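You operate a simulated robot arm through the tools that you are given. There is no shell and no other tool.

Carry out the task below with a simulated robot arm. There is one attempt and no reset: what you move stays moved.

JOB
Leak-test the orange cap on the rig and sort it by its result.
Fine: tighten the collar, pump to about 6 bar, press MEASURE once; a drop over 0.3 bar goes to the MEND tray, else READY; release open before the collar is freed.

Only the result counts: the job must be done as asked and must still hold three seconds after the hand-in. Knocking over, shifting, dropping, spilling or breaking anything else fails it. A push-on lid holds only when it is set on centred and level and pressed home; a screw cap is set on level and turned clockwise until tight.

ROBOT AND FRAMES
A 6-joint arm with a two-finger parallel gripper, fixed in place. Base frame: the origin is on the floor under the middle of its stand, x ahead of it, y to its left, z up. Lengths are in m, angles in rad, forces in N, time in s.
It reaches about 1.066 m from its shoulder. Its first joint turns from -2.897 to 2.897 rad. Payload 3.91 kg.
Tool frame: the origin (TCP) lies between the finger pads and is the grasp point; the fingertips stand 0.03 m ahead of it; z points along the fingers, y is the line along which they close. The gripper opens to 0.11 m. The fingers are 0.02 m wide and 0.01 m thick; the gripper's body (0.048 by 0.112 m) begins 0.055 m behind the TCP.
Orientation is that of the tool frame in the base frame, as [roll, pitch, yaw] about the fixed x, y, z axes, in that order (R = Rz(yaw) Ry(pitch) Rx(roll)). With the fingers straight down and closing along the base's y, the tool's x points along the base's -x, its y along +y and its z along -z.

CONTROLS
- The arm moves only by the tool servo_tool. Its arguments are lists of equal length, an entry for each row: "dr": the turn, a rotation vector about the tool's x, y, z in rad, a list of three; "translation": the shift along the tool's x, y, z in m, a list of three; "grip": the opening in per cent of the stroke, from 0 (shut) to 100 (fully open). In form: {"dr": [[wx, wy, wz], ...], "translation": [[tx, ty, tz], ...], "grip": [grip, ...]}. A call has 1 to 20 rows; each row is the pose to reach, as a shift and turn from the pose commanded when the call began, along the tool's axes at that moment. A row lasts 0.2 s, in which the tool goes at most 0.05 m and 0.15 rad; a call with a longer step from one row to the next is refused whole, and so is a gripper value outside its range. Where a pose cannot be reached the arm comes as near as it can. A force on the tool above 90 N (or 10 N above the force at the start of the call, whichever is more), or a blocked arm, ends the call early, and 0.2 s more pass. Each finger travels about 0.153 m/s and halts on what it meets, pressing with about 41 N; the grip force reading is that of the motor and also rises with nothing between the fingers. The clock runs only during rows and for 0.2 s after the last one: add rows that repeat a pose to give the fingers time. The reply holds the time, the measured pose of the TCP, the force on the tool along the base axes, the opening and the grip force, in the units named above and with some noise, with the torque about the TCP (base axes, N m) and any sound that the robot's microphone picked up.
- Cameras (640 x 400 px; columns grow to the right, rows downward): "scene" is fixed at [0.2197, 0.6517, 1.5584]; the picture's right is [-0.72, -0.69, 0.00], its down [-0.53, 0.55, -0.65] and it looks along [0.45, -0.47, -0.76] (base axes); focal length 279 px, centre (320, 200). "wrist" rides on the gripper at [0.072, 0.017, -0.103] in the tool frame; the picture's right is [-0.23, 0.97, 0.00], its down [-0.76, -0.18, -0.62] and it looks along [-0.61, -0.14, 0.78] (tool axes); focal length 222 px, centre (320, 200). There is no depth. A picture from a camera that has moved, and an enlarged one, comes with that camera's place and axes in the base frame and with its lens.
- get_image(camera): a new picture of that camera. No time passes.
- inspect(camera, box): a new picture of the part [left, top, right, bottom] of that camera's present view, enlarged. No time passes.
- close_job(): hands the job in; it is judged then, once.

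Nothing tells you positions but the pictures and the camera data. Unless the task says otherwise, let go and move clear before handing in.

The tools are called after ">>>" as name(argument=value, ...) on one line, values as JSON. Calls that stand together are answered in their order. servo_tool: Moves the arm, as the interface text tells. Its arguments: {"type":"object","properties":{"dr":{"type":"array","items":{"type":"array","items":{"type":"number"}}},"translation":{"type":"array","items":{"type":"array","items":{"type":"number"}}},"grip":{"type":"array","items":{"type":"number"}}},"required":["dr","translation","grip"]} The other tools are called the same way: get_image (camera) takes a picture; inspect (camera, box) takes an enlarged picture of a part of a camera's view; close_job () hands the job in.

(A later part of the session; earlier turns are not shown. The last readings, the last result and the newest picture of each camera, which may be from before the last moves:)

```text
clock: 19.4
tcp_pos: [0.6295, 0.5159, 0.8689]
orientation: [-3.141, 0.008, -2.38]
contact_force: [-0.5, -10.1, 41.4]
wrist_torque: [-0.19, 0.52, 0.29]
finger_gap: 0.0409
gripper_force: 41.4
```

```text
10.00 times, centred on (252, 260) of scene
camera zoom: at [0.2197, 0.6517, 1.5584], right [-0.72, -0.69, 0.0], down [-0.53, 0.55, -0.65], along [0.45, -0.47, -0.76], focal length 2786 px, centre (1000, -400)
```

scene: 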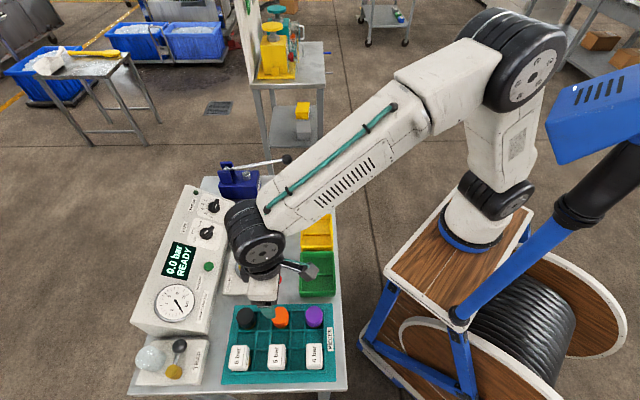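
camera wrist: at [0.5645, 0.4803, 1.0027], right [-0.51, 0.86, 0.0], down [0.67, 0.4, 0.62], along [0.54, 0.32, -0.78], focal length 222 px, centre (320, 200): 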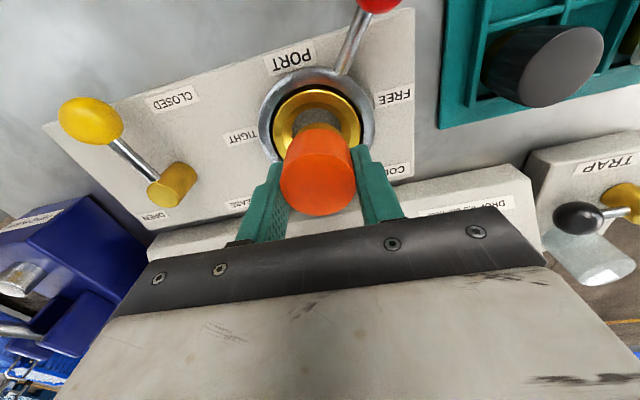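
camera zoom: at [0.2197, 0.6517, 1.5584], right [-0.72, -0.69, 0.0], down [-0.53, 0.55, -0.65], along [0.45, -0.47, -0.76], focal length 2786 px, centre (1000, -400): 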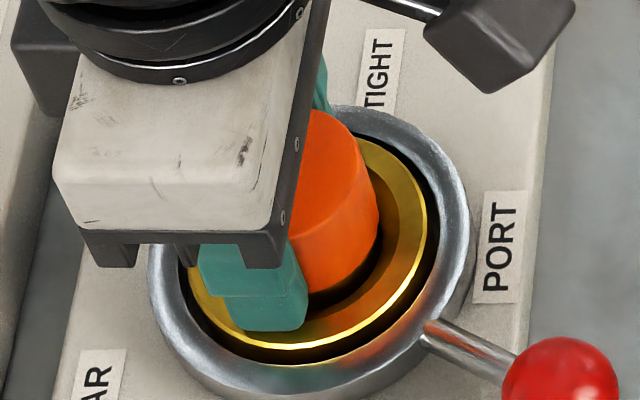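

Contact height is the same at both lateral positions, so the cap's base seems to be resting on something flat. I'll zoom in hard to see whether the brass base is in the bore.

>>> inspect(camera="wrist", box=[280, 105, 360, 155])

>>> inspect(camera="scene", box=[236, 245, 268, 265])

```text
8.00 times, centred on (320, 130) of wrist
camera zoom: at [0.5655, 0.4771, 0.9712], right [-0.51, 0.86, 0.0], down [0.67, 0.39, 0.63], along [0.54, 0.32, -0.78], focal length 1777 px, centre (320, 760)
```

zoom: 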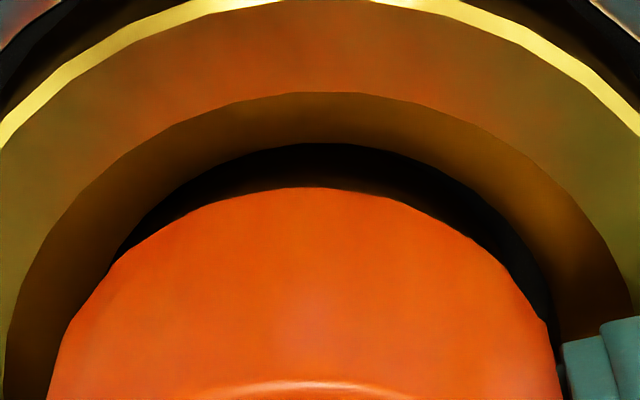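

```text
16.00 times, centred on (252, 255) of scene
camera zoom: at [0.2197, 0.6517, 1.5584], right [-0.72, -0.69, 0.0], down [-0.53, 0.55, -0.65], along [0.45, -0.47, -0.76], focal length 4457 px, centre (1408, -680)
```

zoom: 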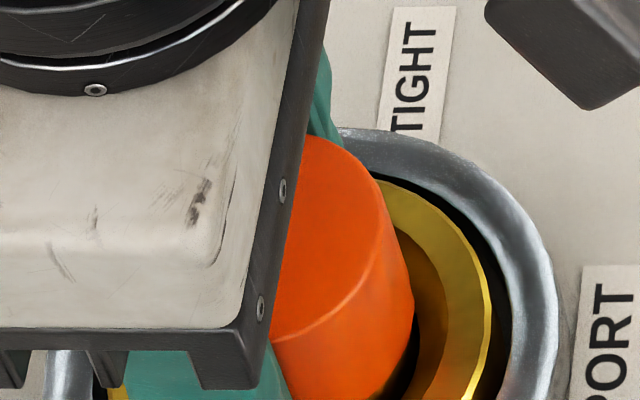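

The fingertips, not the cap, appear to be landing on the gold rim because I gripped the cap too low. I'll take the cap back to its rack cell, set it down and regrip it higher.

>>> servo_tool(dr=[[0, 0, 0], [0, 0, 0], [0, 0, 0], [0, 0, 0], [0, 0, 0], [0, 0, 0], [0, 0, 0], [0, 0, 0], [0, 0, 0]], translation=[[0, 0, -0.02], [0, 0, -0.06], [0, 0, -0.104], [0.02, 0.03, -0.104], [0.04, 0.06, -0.104], [0.06, 0.09, -0.104], [0.08, 0.12, -0.104], [0.0997, 0.1472, -0.104], [0.0997, 0.1472, -0.104]], grip=[30, 30, 30, 30, 30, 30, 30, 30, 30])

>>> inspect(camera="wrist", box=[220, 50, 420, 175])

>>> inspect(camera="scene", box=[190, 210, 310, 285])

```text
clock: 21.4
tcp_pos: [0.4563, 0.5566, 0.9698]
orientation: [-3.14, 0.001, -2.38]
contact_force: [-0.2, 0.5, -1.2]
wrist_torque: [0.0, 0.0, -0.01]
finger_gap: 0.041
gripper_force: 41.3
```

```text
3.20 times, centred on (320, 112) of wrist
camera zoom: at [0.3922, 0.5189, 1.0737], right [-0.51, 0.86, 0.0], down [0.67, 0.4, 0.62], along [0.54, 0.32, -0.78], focal length 711 px, centre (320, 480)
```

zoom: 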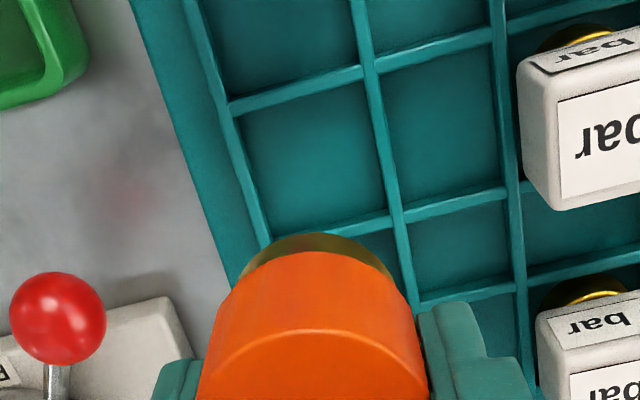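

```text
5.33 times, centred on (250, 248) of scene
camera zoom: at [0.2197, 0.6517, 1.5584], right [-0.72, -0.69, 0.0], down [-0.53, 0.55, -0.65], along [0.45, -0.47, -0.76], focal length 1486 px, centre (693, -53)
```

zoom: 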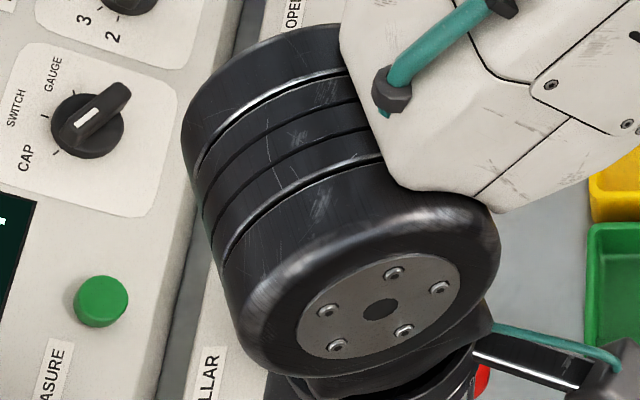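

I'm back over the empty cell by exact reverse of the path. I'll set the cap down, open, rise 14.5 mm and regrip near its top.

>>> servo_tool(dr=[[0, 0, 0], [0, 0, 0], [0, 0, 0], [0, 0, 0], [0, 0, 0], [0, 0, 0]], translation=[[0, 0, 0.035], [0, 0, 0.07], [0, 0, 0.095], [0, 0, 0.11], [0, 0, 0.118], [0, 0, 0.12]], grip=[30, 30, 30, 30, 30, 30])

>>> inspect(camera="wrist", box=[220, 90, 420, 215])

```text
clock: 22.8
tcp_pos: [0.4561, 0.5531, 0.8484]
orientation: [3.141, 0.003, -2.38]
contact_force: [3.4, -0.2, 10.2]
wrist_torque: [-0.08, -0.04, 0.06]
finger_gap: 0.0411
gripper_force: 40.7
```

```text
3.20 times, centred on (320, 152) of wrist
camera zoom: at [0.3926, 0.5169, 0.9528], right [-0.51, 0.86, 0.0], down [0.67, 0.4, 0.63], along [0.54, 0.32, -0.78], focal length 711 px, centre (320, 352)
```

zoom: 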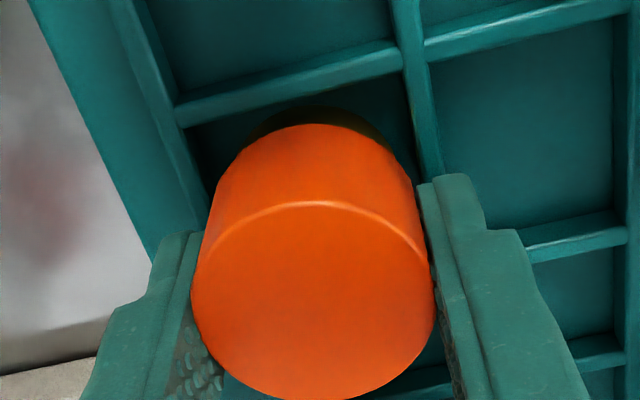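

The cap stands in its cell (10 N of support). Now I open, rise and regrip higher.

>>> servo_tool(dr=[[0, 0, 0], [0, 0, 0], [0, 0, 0], [0, 0, 0], [0, 0, 0], [0, 0, 0], [0, 0, 0], [0, 0, 0], [0, 0, 0]], translation=[[0, 0, 0], [0, 0, 0], [0, 0, -0.008], [0, 0, -0.0145], [0, 0, -0.0145], [0, 0, -0.0145], [0, 0, -0.0145], [0, 0, -0.0145], [0, 0, -0.0145]], grip=[55, 55, 55, 55, 55, 30, 30, 30, 30])

>>> inspect(camera="wrist", box=[220, 90, 420, 215])

```text
clock: 24.8
tcp_pos: [0.456, 0.554, 0.8641]
orientation: [3.14, 0.001, -2.381]
contact_force: [0.6, -1.0, 2.6]
wrist_torque: [-0.04, -0.05, 0.0]
finger_gap: 0.0404
gripper_force: 41.5
```

```text
3.20 times, centred on (320, 152) of wrist
camera zoom: at [0.3921, 0.5166, 0.9669], right [-0.51, 0.86, 0.0], down [0.67, 0.4, 0.62], along [0.54, 0.32, -0.78], focal length 711 px, centre (320, 352)
```

zoom: 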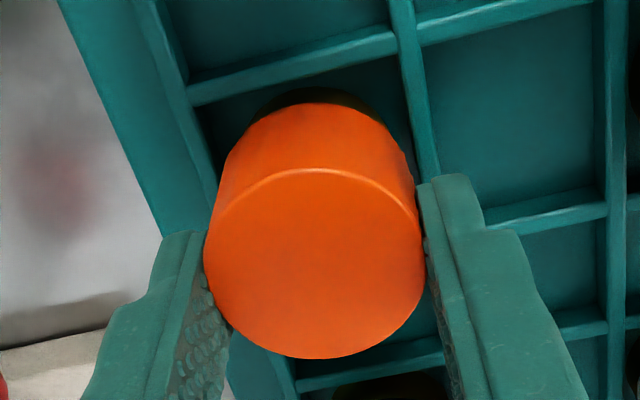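

Regripped with about 15 mm of the body below the fingertips. I'll carry it back over the port at the best-fit centre and stop just above the funnel.

>>> servo_tool(dr=[[0, 0, 0], [0, 0, 0], [0, 0, 0], [0, 0, 0], [0, 0, 0], [0, 0, 0], [0, 0, 0], [0, 0, 0], [0, 0, 0], [0, 0, 0], [0, 0, 0]], translation=[[0, 0, -0.03], [0, 0, -0.07], [0, 0, -0.1055], [-0.025, -0.0366, -0.1055], [-0.05, -0.0733, -0.1055], [-0.075, -0.1099, -0.1055], [-0.0999, -0.1465, -0.1055], [-0.0999, -0.1465, -0.075], [-0.0999, -0.1465, -0.045], [-0.0999, -0.1465, -0.03], [-0.0999, -0.1465, -0.03]], grip=[30, 30, 30, 30, 30, 30, 30, 30, 30, 30, 30])

>>> inspect(camera="wrist", box=[240, 80, 400, 180])

>>> inspect(camera="scene", box=[210, 230, 290, 280])

```text
clock: 27.2
tcp_pos: [0.6297, 0.5155, 0.8922]
orientation: [-3.14, 0.002, -2.38]
contact_force: [0.2, -0.4, -0.7]
wrist_torque: [-0.02, -0.04, 0.01]
finger_gap: 0.0405
gripper_force: 40.7
```

```text
4.00 times, centred on (320, 130) of wrist
camera zoom: at [0.565, 0.4784, 0.9955], right [-0.51, 0.86, 0.0], down [0.67, 0.4, 0.62], along [0.54, 0.32, -0.78], focal length 888 px, centre (320, 480)
```

zoom: 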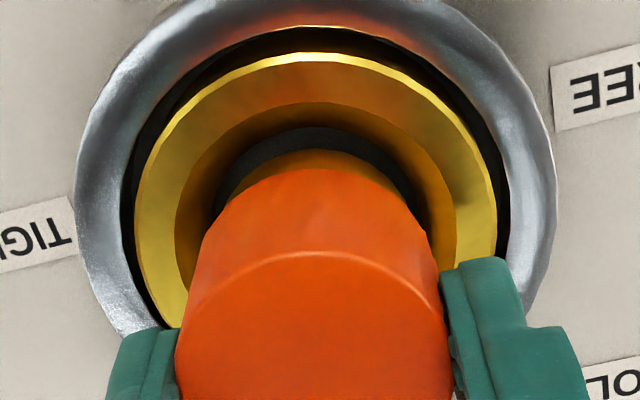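

```text
8.00 times, centred on (250, 255) of scene
camera zoom: at [0.2197, 0.6517, 1.5584], right [-0.72, -0.69, 0.0], down [-0.53, 0.55, -0.65], along [0.45, -0.47, -0.76], focal length 2228 px, centre (880, -240)
```

zoom: 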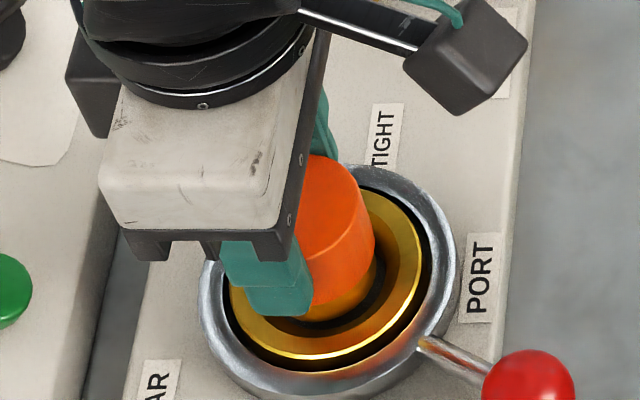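

Centred within about a millimetre. Now lowering in 3 mm steps while checking the force.

>>> servo_tool(dr=[[0, 0, 0], [0, 0, 0], [0, 0, 0], [0, 0, 0], [0, 0, 0]], translation=[[0, 0, 0.004], [0, 0, 0.008], [0, 0, 0.011], [0, 0, 0.014], [0, 0, 0.014]], grip=[30, 30, 30, 30, 30])

>>> inspect(camera="wrist", box=[240, 80, 400, 180])

>>> inspect(camera="scene", box=[210, 230, 290, 280])

```text
clock: 28.4
tcp_pos: [0.6287, 0.5153, 0.8805]
orientation: [-3.14, 0.003, -2.381]
contact_force: [-6.9, -0.1, 0.8]
wrist_torque: [0.01, 0.4, 0.07]
finger_gap: 0.0404
gripper_force: 40.6
```

```text
4.00 times, centred on (320, 130) of wrist
camera zoom: at [0.5655, 0.4786, 0.9833], right [-0.51, 0.86, 0.0], down [0.67, 0.4, 0.62], along [0.54, 0.32, -0.78], focal length 888 px, centre (320, 480)
```

zoom: 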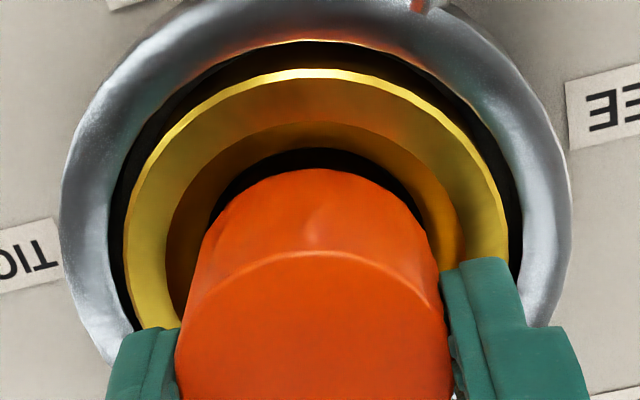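

```text
8.00 times, centred on (250, 255) of scene
camera zoom: at [0.2197, 0.6517, 1.5584], right [-0.72, -0.69, 0.0], down [-0.53, 0.55, -0.65], along [0.45, -0.47, -0.76], focal length 2228 px, centre (880, -240)
```

zoom: 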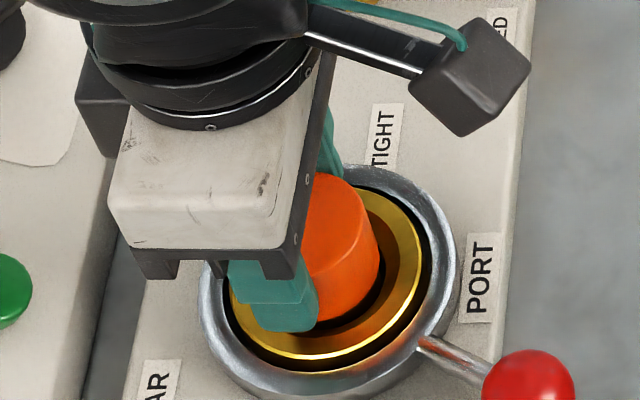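

The base has begun to enter the bore (only a small sideways force). I'll ease 0.6 mm away from that side and continue down.

>>> servo_tool(dr=[[0, 0, 0], [0, 0, 0], [0, 0, 0], [0, 0, 0]], translation=[[0.0004, 0.0004, 0.0], [0.0004, 0.0004, 0.003], [0.0004, 0.0004, 0.006], [0.0004, 0.0004, 0.006]], grip=[30, 30, 30, 30])

>>> inspect(camera="wrist", box=[240, 80, 400, 180])

>>> inspect(camera="scene", box=[210, 230, 290, 280])

```text
clock: 29.4
tcp_pos: [0.6296, 0.5163, 0.8739]
orientation: [-3.141, 0.006, -2.38]
contact_force: [7.9, -1.8, 30.9]
wrist_torque: [-0.22, -0.41, 0.0]
finger_gap: 0.0408
gripper_force: 41.6
```

```text
4.00 times, centred on (320, 130) of wrist
camera zoom: at [0.5649, 0.4786, 0.9772], right [-0.51, 0.86, 0.0], down [0.67, 0.39, 0.63], along [0.54, 0.32, -0.78], focal length 888 px, centre (320, 480)
```

zoom: 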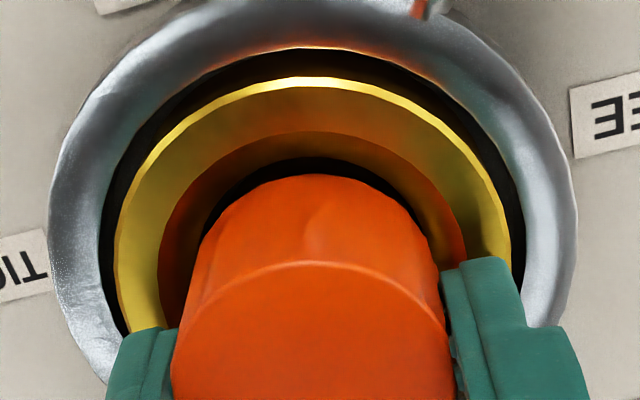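

```text
8.00 times, centred on (250, 255) of scene
camera zoom: at [0.2197, 0.6517, 1.5584], right [-0.72, -0.69, 0.0], down [-0.53, 0.55, -0.65], along [0.45, -0.47, -0.76], focal length 2228 px, centre (880, -240)
```

zoom: 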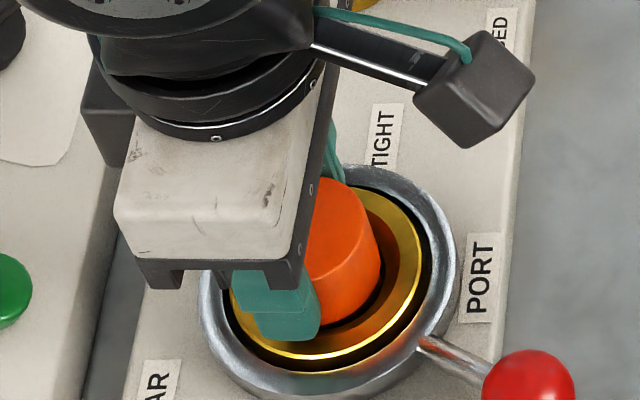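

The force is now central and vertical (31 N), so the cap has bottomed in the port with the fingertips clear of the rim. I'll ease off, open and rise to check how it sits.

>>> servo_tool(dr=[[0, 0, 0], [0, 0, 0], [0, 0, 0], [0, 0, 0], [0, 0, 0], [0, 0, 0], [0, 0, 0]], translation=[[0, 0, -0.002], [0, 0, -0.002], [0, 0, -0.002], [0, 0, -0.005], [0, 0, -0.02], [0, 0, -0.05], [0, 0, -0.05]], grip=[30, 55, 55, 55, 55, 55, 55])

>>> inspect(camera="wrist", box=[240, 60, 400, 160])

>>> inspect(camera="scene", box=[210, 230, 290, 280])

```text
clock: 31.0
tcp_pos: [0.6304, 0.5145, 0.9221]
orientation: [-3.141, 0.002, -2.381]
contact_force: [0.1, -0.1, -0.1]
wrist_torque: [0.03, 0.0, 0.0]
finger_gap: 0.0605
gripper_force: 0.0
```

```text
4.00 times, centred on (320, 110) of wrist
camera zoom: at [0.5657, 0.4778, 1.0252], right [-0.51, 0.86, 0.0], down [0.67, 0.4, 0.62], along [0.54, 0.32, -0.78], focal length 888 px, centre (320, 560)
```

zoom: 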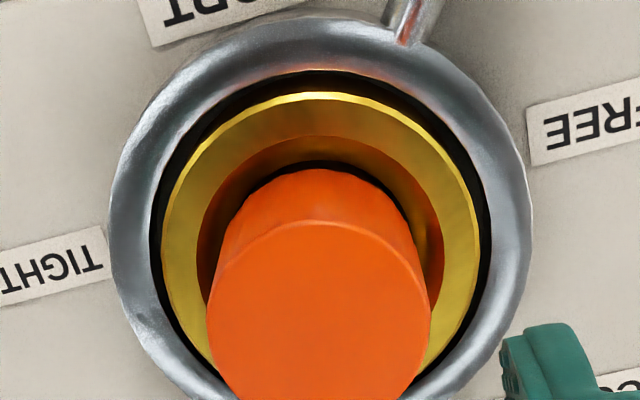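

```text
8.00 times, centred on (250, 255) of scene
camera zoom: at [0.2197, 0.6517, 1.5584], right [-0.72, -0.69, 0.0], down [-0.53, 0.55, -0.65], along [0.45, -0.47, -0.76], focal length 2228 px, centre (880, -240)
```

zoom: 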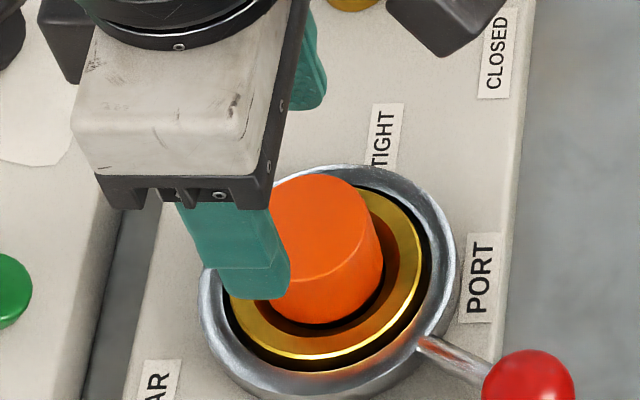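

The cap sits centred and level in the port. I'll close the fingers and press its top once to be sure it is home.

>>> servo_tool(dr=[[0, 0, 0], [0, 0, 0], [0, 0, 0], [0, 0, 0], [0, 0, 0], [0, 0, 0], [0, 0, 0]], translation=[[0, 0, 0], [0, 0, 0], [0, 0, 0.015], [0, 0, 0.025], [0, 0, 0.03], [0, 0, 0.033], [0, 0, 0.035]], grip=[10, 0, 0, 0, 0, 0, 0])

```text
clock: 32.6
tcp_pos: [0.631, 0.5179, 0.8977]
orientation: [3.139, 0.015, -2.381]
contact_force: [-6.0, -10.4, 29.8]
wrist_torque: [-0.52, 0.4, -0.02]
finger_gap: 0.0001
gripper_force: 37.1
stopped in row 7: the force on the tool passed its limit at 93 N (the readings are from after the stop); the commanded pose is now the measured one
```

The press hit firm resistance (over 90 N for an instant), so the cap is fully home. I'll rise gently and check that everything is still in order.

>>> servo_tool(dr=[[0, 0, 0], [0, 0, 0], [0, 0, 0]], translation=[[0, 0, -0.015], [0, 0, -0.05], [0, 0, -0.05]], grip=[0, 0, 0])

>>> get_image(camera="wrist")

>>> inspect(camera="wrist", box=[240, 60, 400, 160])

>>> inspect(camera="scene", box=[210, 230, 290, 280])

```text
clock: 33.4
tcp_pos: [0.6331, 0.5159, 0.9437]
orientation: [-3.14, 0.013, -2.382]
contact_force: [-1.6, -0.3, 0.2]
wrist_torque: [0.02, -0.01, 0.0]
finger_gap: 0.0002
gripper_force: 37.9
```

```text
taken
camera wrist: at [0.5679, 0.4782, 1.0467], right [-0.51, 0.86, 0.0], down [0.67, 0.39, 0.63], along [0.54, 0.32, -0.78], focal length 222 px, centre (320, 200)
```

wrist: 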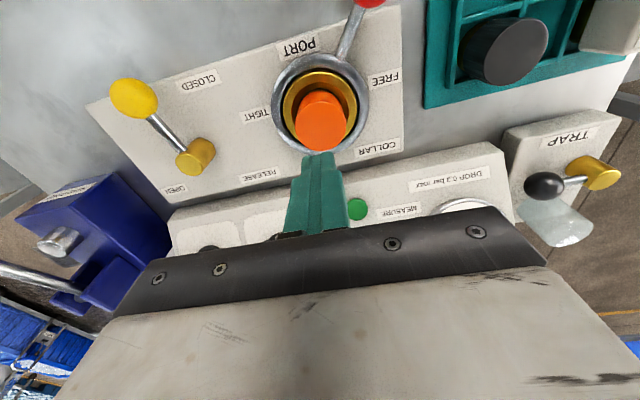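

```text
4.00 times, centred on (320, 110) of wrist
camera zoom: at [0.5679, 0.4782, 1.0467], right [-0.51, 0.86, 0.0], down [0.67, 0.39, 0.63], along [0.54, 0.32, -0.78], focal length 888 px, centre (320, 560)
```

zoom: 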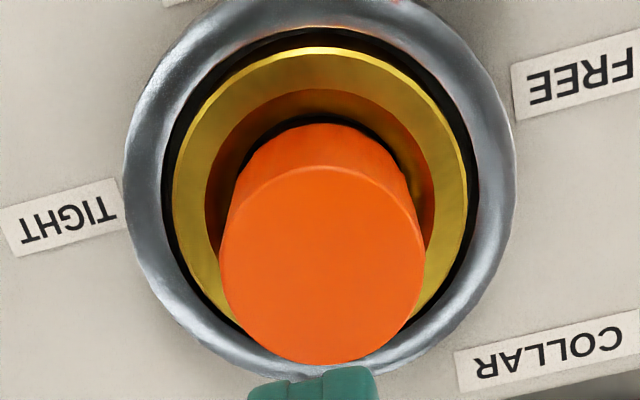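

```text
8.00 times, centred on (250, 255) of scene
camera zoom: at [0.2197, 0.6517, 1.5584], right [-0.72, -0.69, 0.0], down [-0.53, 0.55, -0.65], along [0.45, -0.47, -0.76], focal length 2228 px, centre (880, -240)
```

zoom: 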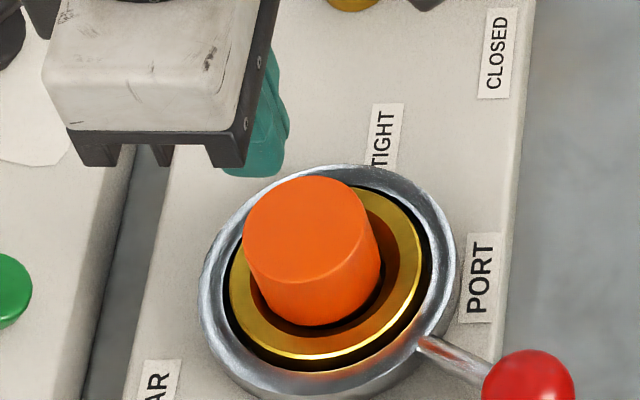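

The cap is well seated. Next I'll level the hand again and move behind the collar's red ball (on its FREE side), staying high to check the view before pushing it toward TIGHT.

>>> servo_tool(dr=[[0, 0.006, 0], [0, 0.013, 0], [0, 0.013, 0], [0, 0.013, 0]], translation=[[0.02, 0.025, 0], [0.04, 0.05, 0], [0.0596, 0.0737, 0.005], [0.0596, 0.0737, 0.01]], grip=[0, 0, 0, 0])

>>> get_image(camera="wrist")

>>> inspect(camera="scene", box=[220, 230, 316, 290])

```text
clock: 34.4
tcp_pos: [0.5349, 0.531, 0.9337]
orientation: [-3.142, -0.001, -2.38]
contact_force: [0.2, 0.1, -0.4]
wrist_torque: [0.01, -0.03, 0.02]
finger_gap: 0.0
gripper_force: 37.4
```

```text
taken
camera wrist: at [0.4711, 0.4935, 1.0378], right [-0.51, 0.86, 0.0], down [0.67, 0.4, 0.62], along [0.54, 0.32, -0.78], focal length 222 px, centre (320, 200)
```

wrist: 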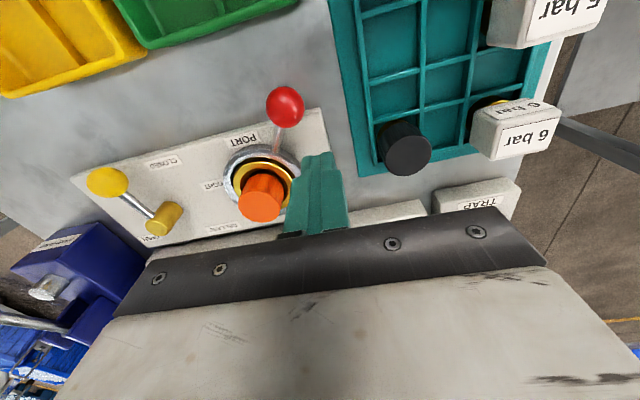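

```text
6.67 times, centred on (268, 260) of scene
camera zoom: at [0.2197, 0.6517, 1.5584], right [-0.72, -0.69, 0.0], down [-0.53, 0.55, -0.65], along [0.45, -0.47, -0.76], focal length 1857 px, centre (667, -200)
```

zoom: 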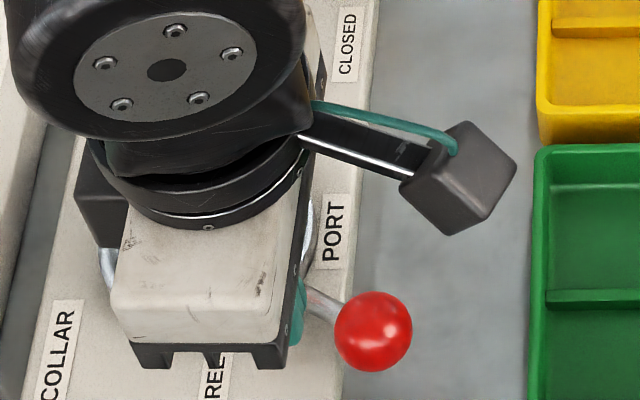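

The ball is about 2.3 cm and 2.6 cm off the closed fingers, so I'm correctly behind it. I'll go down beside it and push along an arc toward TIGHT, first about 18°.

>>> servo_tool(dr=[[0, 0, 0], [0, 0, 0], [0, 0, 0], [0, 0, 0], [0, 0, 0], [0, 0, 0], [0, 0, 0]], translation=[[0, 0, 0.04], [0, 0, 0.078], [0.006, -0.0064, 0.078], [0.013, -0.0134, 0.078], [0.0192, -0.0211, 0.078], [0.0246, -0.0294, 0.078], [0.0246, -0.0294, 0.078]], grip=[0, 0, 0, 0, 0, 0, 0])

>>> get_image(camera="wrist")

>>> inspect(camera="scene", box=[220, 230, 316, 290])

```text
clock: 36.0
tcp_pos: [0.5391, 0.4919, 0.8579]
orientation: [3.14, -0.002, -2.382]
contact_force: [-0.3, -0.4, 0.6]
wrist_torque: [-0.01, 0.01, 0.05]
finger_gap: 0.0001
gripper_force: 37.8
```

```text
taken
camera wrist: at [0.4759, 0.4546, 0.9607], right [-0.51, 0.86, 0.0], down [0.67, 0.4, 0.62], along [0.54, 0.32, -0.78], focal length 222 px, centre (320, 200)
```

wrist: 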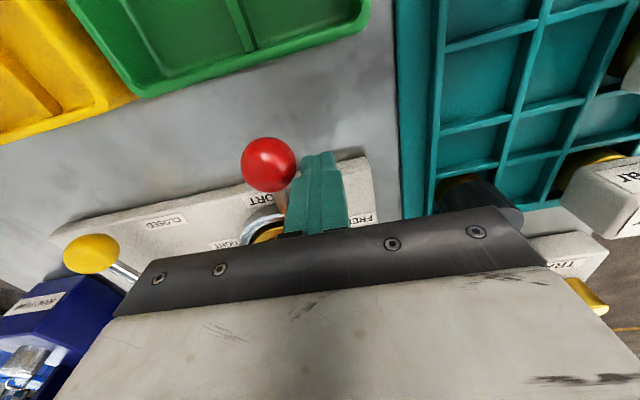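

```text
6.67 times, centred on (268, 260) of scene
camera zoom: at [0.2197, 0.6517, 1.5584], right [-0.72, -0.69, 0.0], down [-0.53, 0.55, -0.65], along [0.45, -0.47, -0.76], focal length 1857 px, centre (667, -200)
```

zoom: 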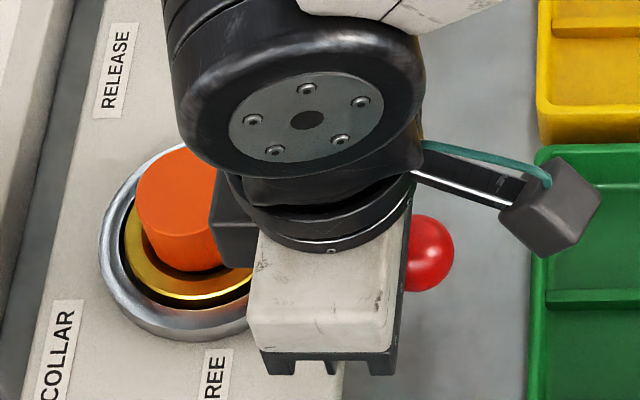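

The lever turned with the push, ball now about half-way. I'll continue the arc toward TIGHT.

>>> servo_tool(dr=[[0, 0, 0], [0, 0, 0], [0, 0, 0], [0, 0, 0], [0, 0, 0], [0, 0, 0]], translation=[[0.0044, -0.0088, 0], [0.008, -0.018, 0], [0.0105, -0.0276, 0], [0.0121, -0.0373, 0], [0.0126, -0.0472, 0], [0.0126, -0.0472, 0]], grip=[0, 0, 0, 0, 0, 0])

>>> get_image(camera="wrist")

>>> inspect(camera="scene", box=[220, 210, 332, 280])

```text
clock: 37.4
tcp_pos: [0.5616, 0.4484, 0.8565]
orientation: [3.141, -0.002, -2.38]
contact_force: [-0.6, 0.3, -0.2]
wrist_torque: [0.0, -0.01, 0.0]
finger_gap: 0.0
gripper_force: 37.8
```

```text
taken
camera wrist: at [0.4985, 0.4111, 0.9599], right [-0.51, 0.86, 0.0], down [0.67, 0.4, 0.62], along [0.54, 0.32, -0.78], focal length 222 px, centre (320, 200)
```

wrist: 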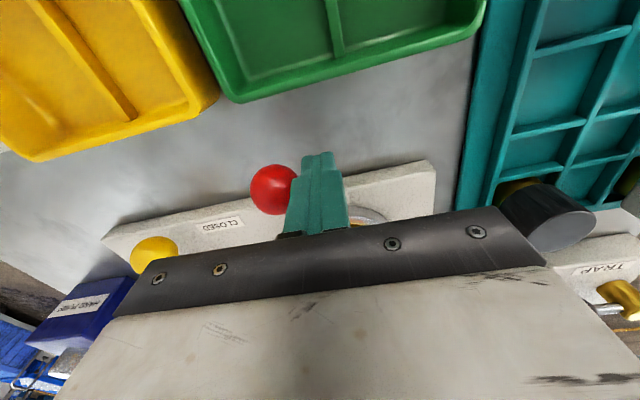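

```text
5.71 times, centred on (276, 245) of scene
camera zoom: at [0.2197, 0.6517, 1.5584], right [-0.72, -0.69, 0.0], down [-0.53, 0.55, -0.65], along [0.45, -0.47, -0.76], focal length 1592 px, centre (571, -57)
```

zoom: 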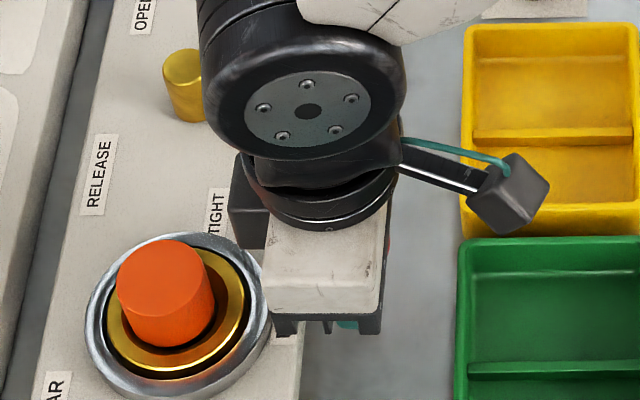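

The ball keeps moving without resistance and is now at about −25° past the middle. I'll keep pushing until the end stop shows as a rising force.

>>> servo_tool(dr=[[0, 0, 0], [0, 0, 0], [0, 0, 0]], translation=[[-0.0005, -0.0099, 0], [-0.0021, -0.0196, 0], [-0.0021, -0.0196, 0]], grip=[0, 0, 0])

>>> get_image(camera="wrist")

>>> inspect(camera="scene", box=[220, 210, 332, 280])

```text
clock: 38.2
tcp_pos: [0.5764, 0.4352, 0.8567]
orientation: [3.141, -0.001, -2.38]
contact_force: [0.2, 0.8, -0.5]
wrist_torque: [0.02, 0.04, -0.02]
finger_gap: 0.0
gripper_force: 38.2
```

```text
taken
camera wrist: at [0.5135, 0.3981, 0.9604], right [-0.51, 0.86, 0.0], down [0.67, 0.4, 0.62], along [0.54, 0.32, -0.78], focal length 222 px, centre (320, 200)
```

wrist: 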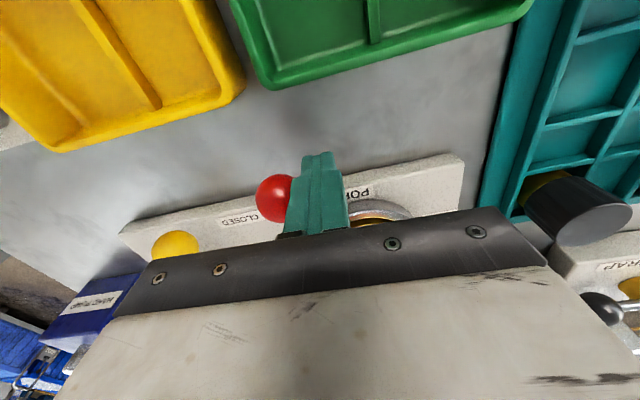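

```text
5.71 times, centred on (276, 245) of scene
camera zoom: at [0.2197, 0.6517, 1.5584], right [-0.72, -0.69, 0.0], down [-0.53, 0.55, -0.65], along [0.45, -0.47, -0.76], focal length 1592 px, centre (571, -57)
```

zoom: 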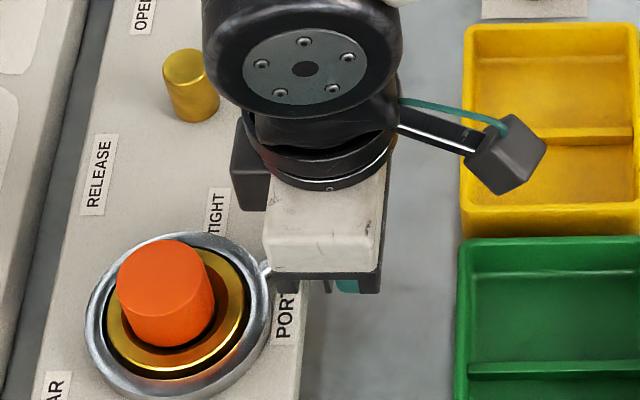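

No stop yet; the ball is around −38°. I'll push on.

>>> servo_tool(dr=[[0, 0, 0], [0, 0, 0], [0, 0, 0]], translation=[[-0.0025, -0.0095, 0], [-0.0061, -0.0188, 0], [-0.0061, -0.0188, 0]], grip=[0, 0, 0])

>>> get_image(camera="wrist")

>>> inspect(camera="scene", box=[220, 200, 332, 270])

```text
clock: 38.9
tcp_pos: [0.5849, 0.4317, 0.858]
orientation: [3.133, -0.003, -2.378]
contact_force: [-53.0, 43.2, 15.6]
wrist_torque: [-0.35, -0.9, 0.52]
finger_gap: 0.0
gripper_force: 37.3
stopped in row 3: the force on the tool passed its limit at 94 N (the readings are from after the stop); the commanded pose is now the measured one
```

```text
taken
camera wrist: at [0.5227, 0.3942, 0.9617], right [-0.51, 0.86, 0.01], down [0.68, 0.4, 0.62], along [0.53, 0.32, -0.78], focal length 222 px, centre (320, 200)
```

wrist: 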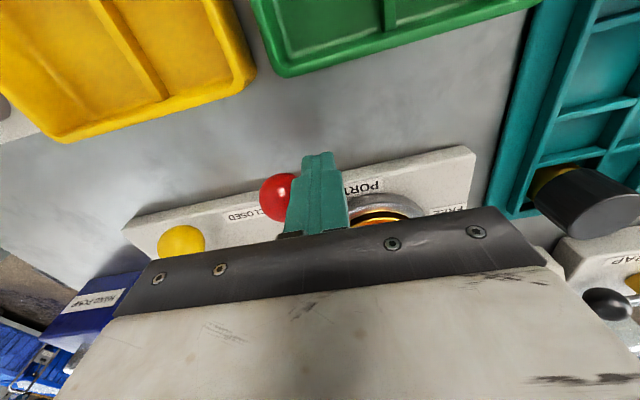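

```text
5.71 times, centred on (276, 235) of scene
camera zoom: at [0.2197, 0.6517, 1.5584], right [-0.72, -0.69, 0.0], down [-0.53, 0.55, -0.65], along [0.45, -0.47, -0.76], focal length 1592 px, centre (571, 0)
```

zoom: 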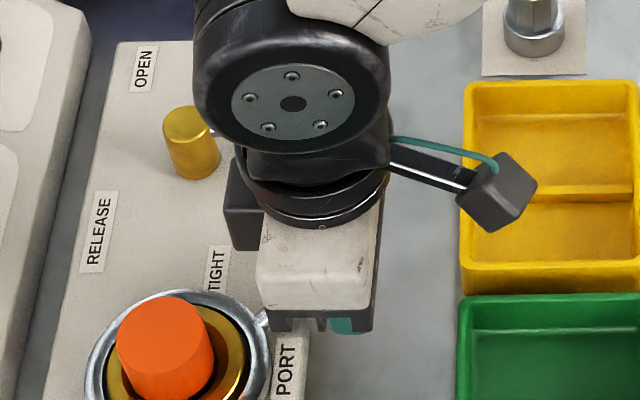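

The lever hit its end stop (94 N, pushing straight back), so the collar is tight. I'll back away from the ball, rise, and look at the whole bench.

>>> servo_tool(dr=[[0.004, 0, 0], [0.008, 0, 0], [0.008, 0, 0], [0.008, 0, 0], [0.008, 0, 0], [0.008, 0, 0]], translation=[[0.004, 0.01, 0], [0.008, 0.02, 0], [0.008, 0.02, -0.03], [0.008, 0.02, -0.07], [0.008, 0.02, -0.11], [0.008, 0.02, -0.11]], grip=[0, 0, 0, 0, 0, 0])

>>> get_image(camera="wrist")

>>> get_image(camera="scene")

```text
clock: 40.3
tcp_pos: [0.5749, 0.4371, 0.9682]
orientation: [-3.138, -0.006, -2.38]
contact_force: [0.6, 0.4, -0.4]
wrist_torque: [0.03, -0.02, 0.0]
finger_gap: 0.0003
gripper_force: 38.0
```

```text
taken
camera wrist: at [0.5111, 0.4, 1.0714], right [-0.51, 0.86, 0.0], down [0.68, 0.4, 0.62], along [0.54, 0.31, -0.79], focal length 222 px, centre (320, 200)
```

wrist: 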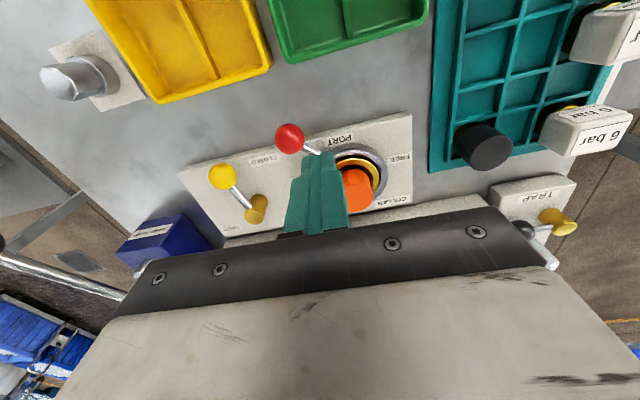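

```text
taken
```

scene: 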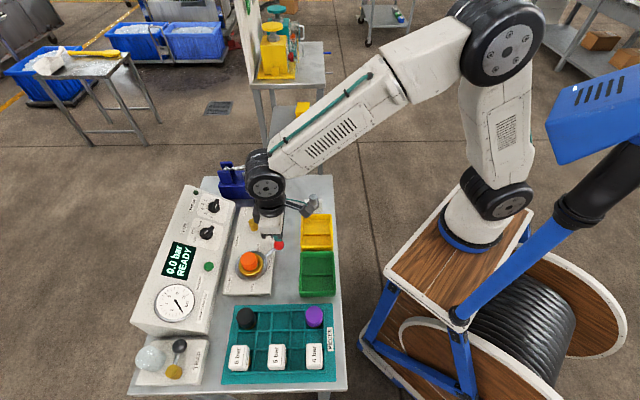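

The collar lever is at TIGHT and the cap sits in the port. I'll now go above the pump's ball handle with the fingers open.

>>> servo_tool(dr=[[-0.001, -0.002, 0], [-0.002, -0.004, 0], [-0.0035, -0.006, 0], [-0.0035, -0.006, 0], [-0.0035, -0.006, 0], [-0.0035, -0.006, 0], [-0.0035, -0.006, 0], [-0.0035, -0.006, 0], [-0.0035, -0.006, 0]], translation=[[0, 0, -0.04], [0, -0.03, -0.07], [0, -0.075, -0.08], [0, -0.12, -0.08], [0, -0.165, -0.08], [0, -0.21, -0.08], [0, -0.255, -0.08], [-0.0008, -0.2956, -0.08], [-0.0008, -0.2956, -0.08]], grip=[0, 0, 0, 0, 0, 60, 60, 60, 60])

>>> get_image(camera="wrist")

>>> get_image(camera="scene")

```text
clock: 42.3
tcp_pos: [0.7815, 0.2239, 1.046]
orientation: [3.141, 0.0, -2.38]
contact_force: [0.2, 0.0, -1.0]
wrist_torque: [-0.01, -0.01, 0.02]
finger_gap: 0.0661
gripper_force: 0.0
```

```text
taken
camera wrist: at [0.7175, 0.1878, 1.1504], right [-0.51, 0.86, 0.0], down [0.67, 0.4, 0.62], along [0.54, 0.32, -0.78], focal length 222 px, centre (320, 200)
```

wrist: 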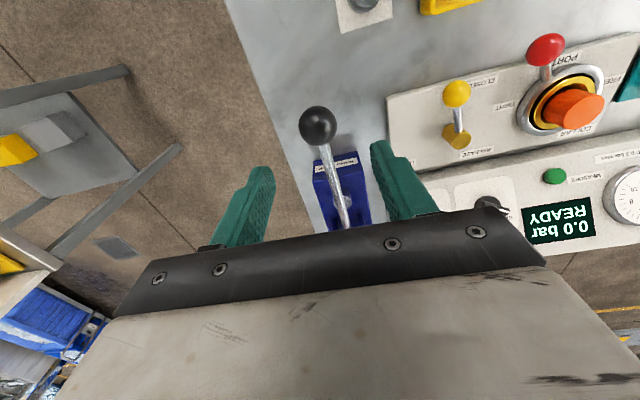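

```text
taken
```

scene: 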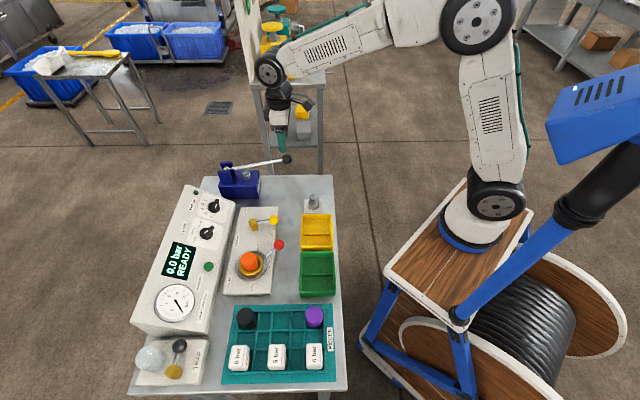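

The ball is right under the gripper axis. I'll lower over it and grip it.

>>> servo_tool(dr=[[0, 0, 0], [0, 0, 0], [0, 0, 0], [0, 0, 0], [0, 0, 0], [0, 0, 0]], translation=[[0, -0.001, 0.03], [0, -0.0015, 0.06], [0, -0.0015, 0.094], [0, -0.0015, 0.094], [0, -0.0015, 0.094], [0, -0.0015, 0.094]], grip=[60, 60, 60, 20, 20, 20])

>>> get_image(camera="wrist")

>>> inspect(camera="scene", box=[200, 120, 340, 208])

```text
clock: 43.7
tcp_pos: [0.7783, 0.221, 0.9546]
orientation: [3.14, 0.002, -2.382]
contact_force: [27.0, -24.6, -6.4]
wrist_torque: [0.07, -0.18, -0.26]
finger_gap: 0.0343
gripper_force: 44.9
```

```text
taken
camera wrist: at [0.7148, 0.1834, 1.0572], right [-0.51, 0.86, 0.0], down [0.67, 0.4, 0.62], along [0.54, 0.32, -0.78], focal length 222 px, centre (320, 200)
```

wrist: 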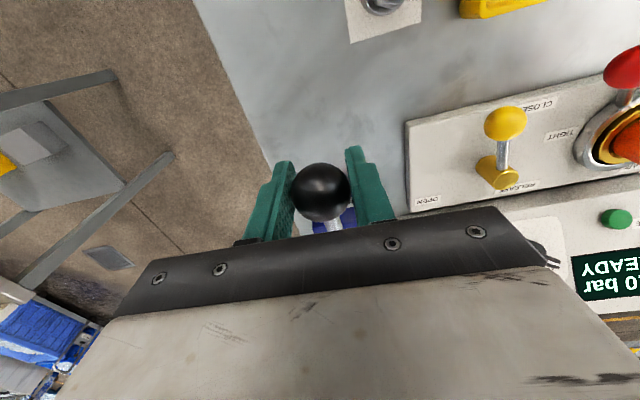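

```text
4.55 times, centred on (270, 164) of scene
camera zoom: at [0.2197, 0.6517, 1.5584], right [-0.72, -0.69, 0.0], down [-0.53, 0.55, -0.65], along [0.45, -0.47, -0.76], focal length 1266 px, centre (547, 364)
```

zoom: 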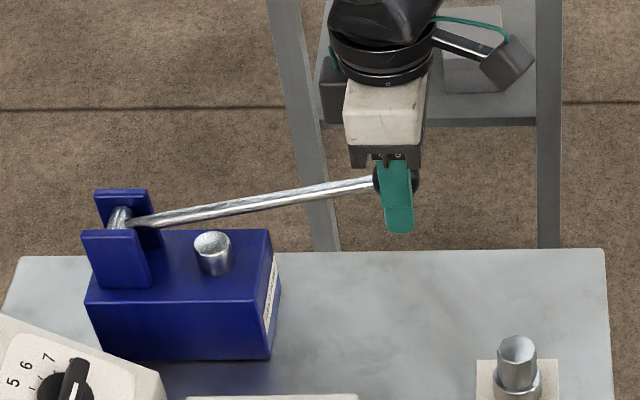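

I hold the ball but with about 36 N of sideways load, so I'm 3–4 mm off centre. I'll shift to unload it and then try a small downward movement.

>>> servo_tool(dr=[[0, 0, 0], [0, 0, 0], [0, 0, 0], [0, 0, 0]], translation=[[0, -0.002, 0], [0, -0.0035, 0], [0.0016, -0.0035, 0.01], [0.003, -0.0035, 0.02]], grip=[20, 20, 20, 20])

>>> inspect(camera="scene", box=[130, 120, 340, 320])

```text
clock: 44.7
tcp_pos: [0.7773, 0.219, 0.9336]
orientation: [3.138, -0.001, -2.381]
contact_force: [-12.4, -2.5, 8.5]
wrist_torque: [0.8, -0.64, 0.04]
finger_gap: 0.0339
gripper_force: 45.8
```

```text
2.00 times, centred on (235, 220) of scene
camera zoom: at [0.2197, 0.6517, 1.5584], right [-0.72, -0.69, 0.0], down [-0.53, 0.55, -0.65], along [0.45, -0.47, -0.76], focal length 557 px, centre (490, 160)
```

zoom: 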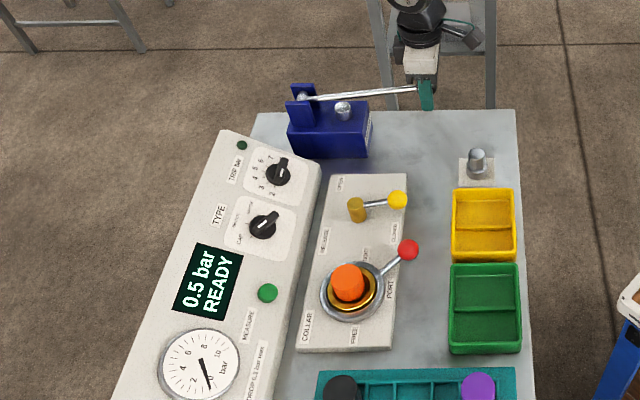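

The display shows 0.5 bar after a short downstroke, so the release is closed and the pump works. I'll continue this stroke downward.

>>> servo_tool(dr=[[0, 0, 0], [0, 0, 0], [0, 0, 0], [0, 0, 0]], translation=[[0.0008, 0, 0.0115], [0.0014, 0, 0.0231], [0.0012, 0, 0.034], [0.0002, 0, 0.0455]], grip=[20, 20, 20, 20])

>>> inspect(camera="scene", box=[130, 120, 340, 320])

```text
clock: 45.7
tcp_pos: [0.7778, 0.2163, 0.8875]
orientation: [3.141, 0.001, -2.38]
contact_force: [-18.7, 28.5, 5.2]
wrist_torque: [-0.07, 0.08, -0.04]
finger_gap: 0.0388
gripper_force: 17.4
```

```text
2.00 times, centred on (235, 220) of scene
camera zoom: at [0.2197, 0.6517, 1.5584], right [-0.72, -0.69, 0.0], down [-0.53, 0.55, -0.65], along [0.45, -0.47, -0.76], focal length 557 px, centre (490, 160)
```

zoom: 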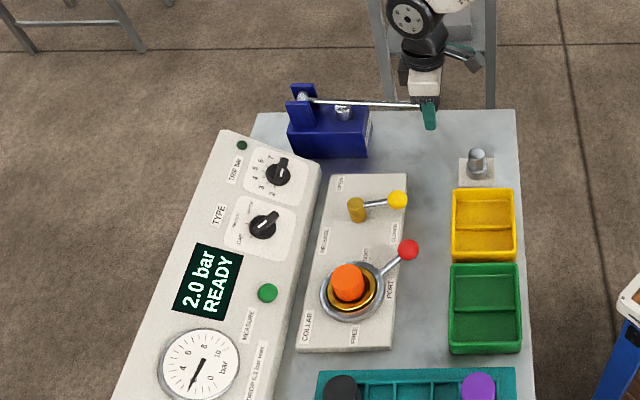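

2.0 bar now. The grip gap changed and there's a sideways load, so I'll look at how the ball sits between the fingers.

>>> inspect(camera="wrist", box=[220, 110, 420, 235])

>>> inspect(camera="scene", box=[220, 130, 316, 190])

```text
3.20 times, centred on (320, 172) of wrist
camera zoom: at [0.7142, 0.1793, 0.9912], right [-0.51, 0.86, 0.0], down [0.67, 0.4, 0.62], along [0.54, 0.32, -0.78], focal length 711 px, centre (320, 288)
```

zoom: 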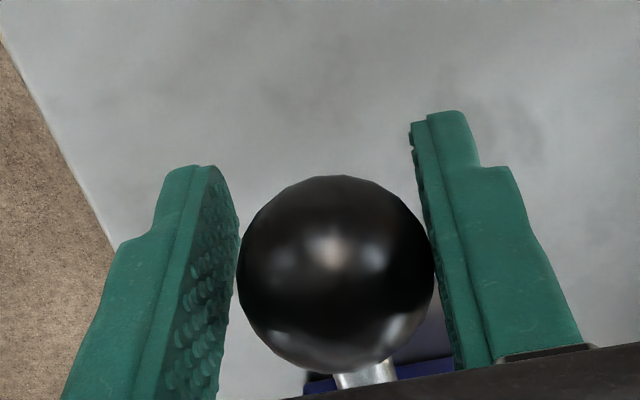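

```text
6.67 times, centred on (268, 160) of scene
camera zoom: at [0.2197, 0.6517, 1.5584], right [-0.72, -0.69, 0.0], down [-0.53, 0.55, -0.65], along [0.45, -0.47, -0.76], focal length 1857 px, centre (667, 467)
```

zoom: 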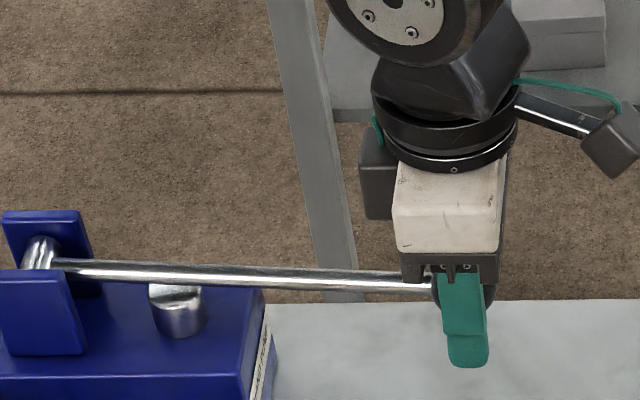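

The ball has ridden about 6 mm up and 3 mm to one side in the grip. I'll open briefly, recentre on it and regrip.

>>> servo_tool(dr=[[0, 0, 0], [0, 0, 0], [0, 0, 0], [0, 0, 0], [0, 0, 0]], translation=[[0, 0, 0], [0, 0.0028, -0.005], [0, 0.0028, -0.005], [0, 0.0028, -0.005], [0, 0.0028, -0.005]], grip=[48, 48, 48, 20, 20])

>>> inspect(camera="wrist", box=[220, 110, 420, 235])

>>> inspect(camera="scene", box=[130, 120, 340, 320])

```text
clock: 46.9
tcp_pos: [0.7774, 0.2187, 0.8926]
orientation: [-3.141, 0.002, -2.38]
contact_force: [0.5, 3.3, 3.4]
wrist_torque: [-0.17, 0.01, 0.04]
finger_gap: 0.0341
gripper_force: 45.1
```

```text
3.20 times, centred on (320, 172) of wrist
camera zoom: at [0.7126, 0.1809, 0.9964], right [-0.51, 0.86, 0.0], down [0.67, 0.4, 0.62], along [0.54, 0.32, -0.78], focal length 711 px, centre (320, 288)
```

zoom: 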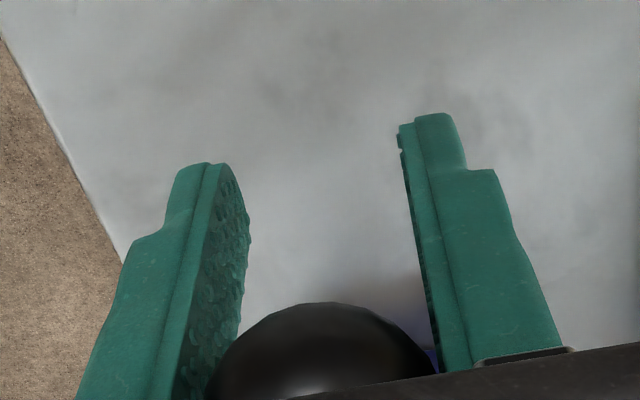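

```text
2.00 times, centred on (235, 220) of scene
camera zoom: at [0.2197, 0.6517, 1.5584], right [-0.72, -0.69, 0.0], down [-0.53, 0.55, -0.65], along [0.45, -0.47, -0.76], focal length 557 px, centre (490, 160)
```

zoom: 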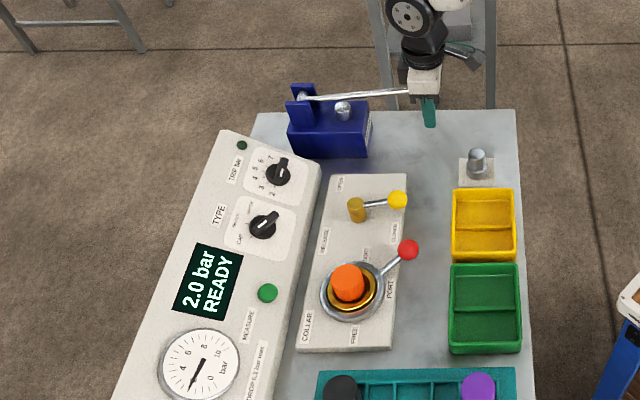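

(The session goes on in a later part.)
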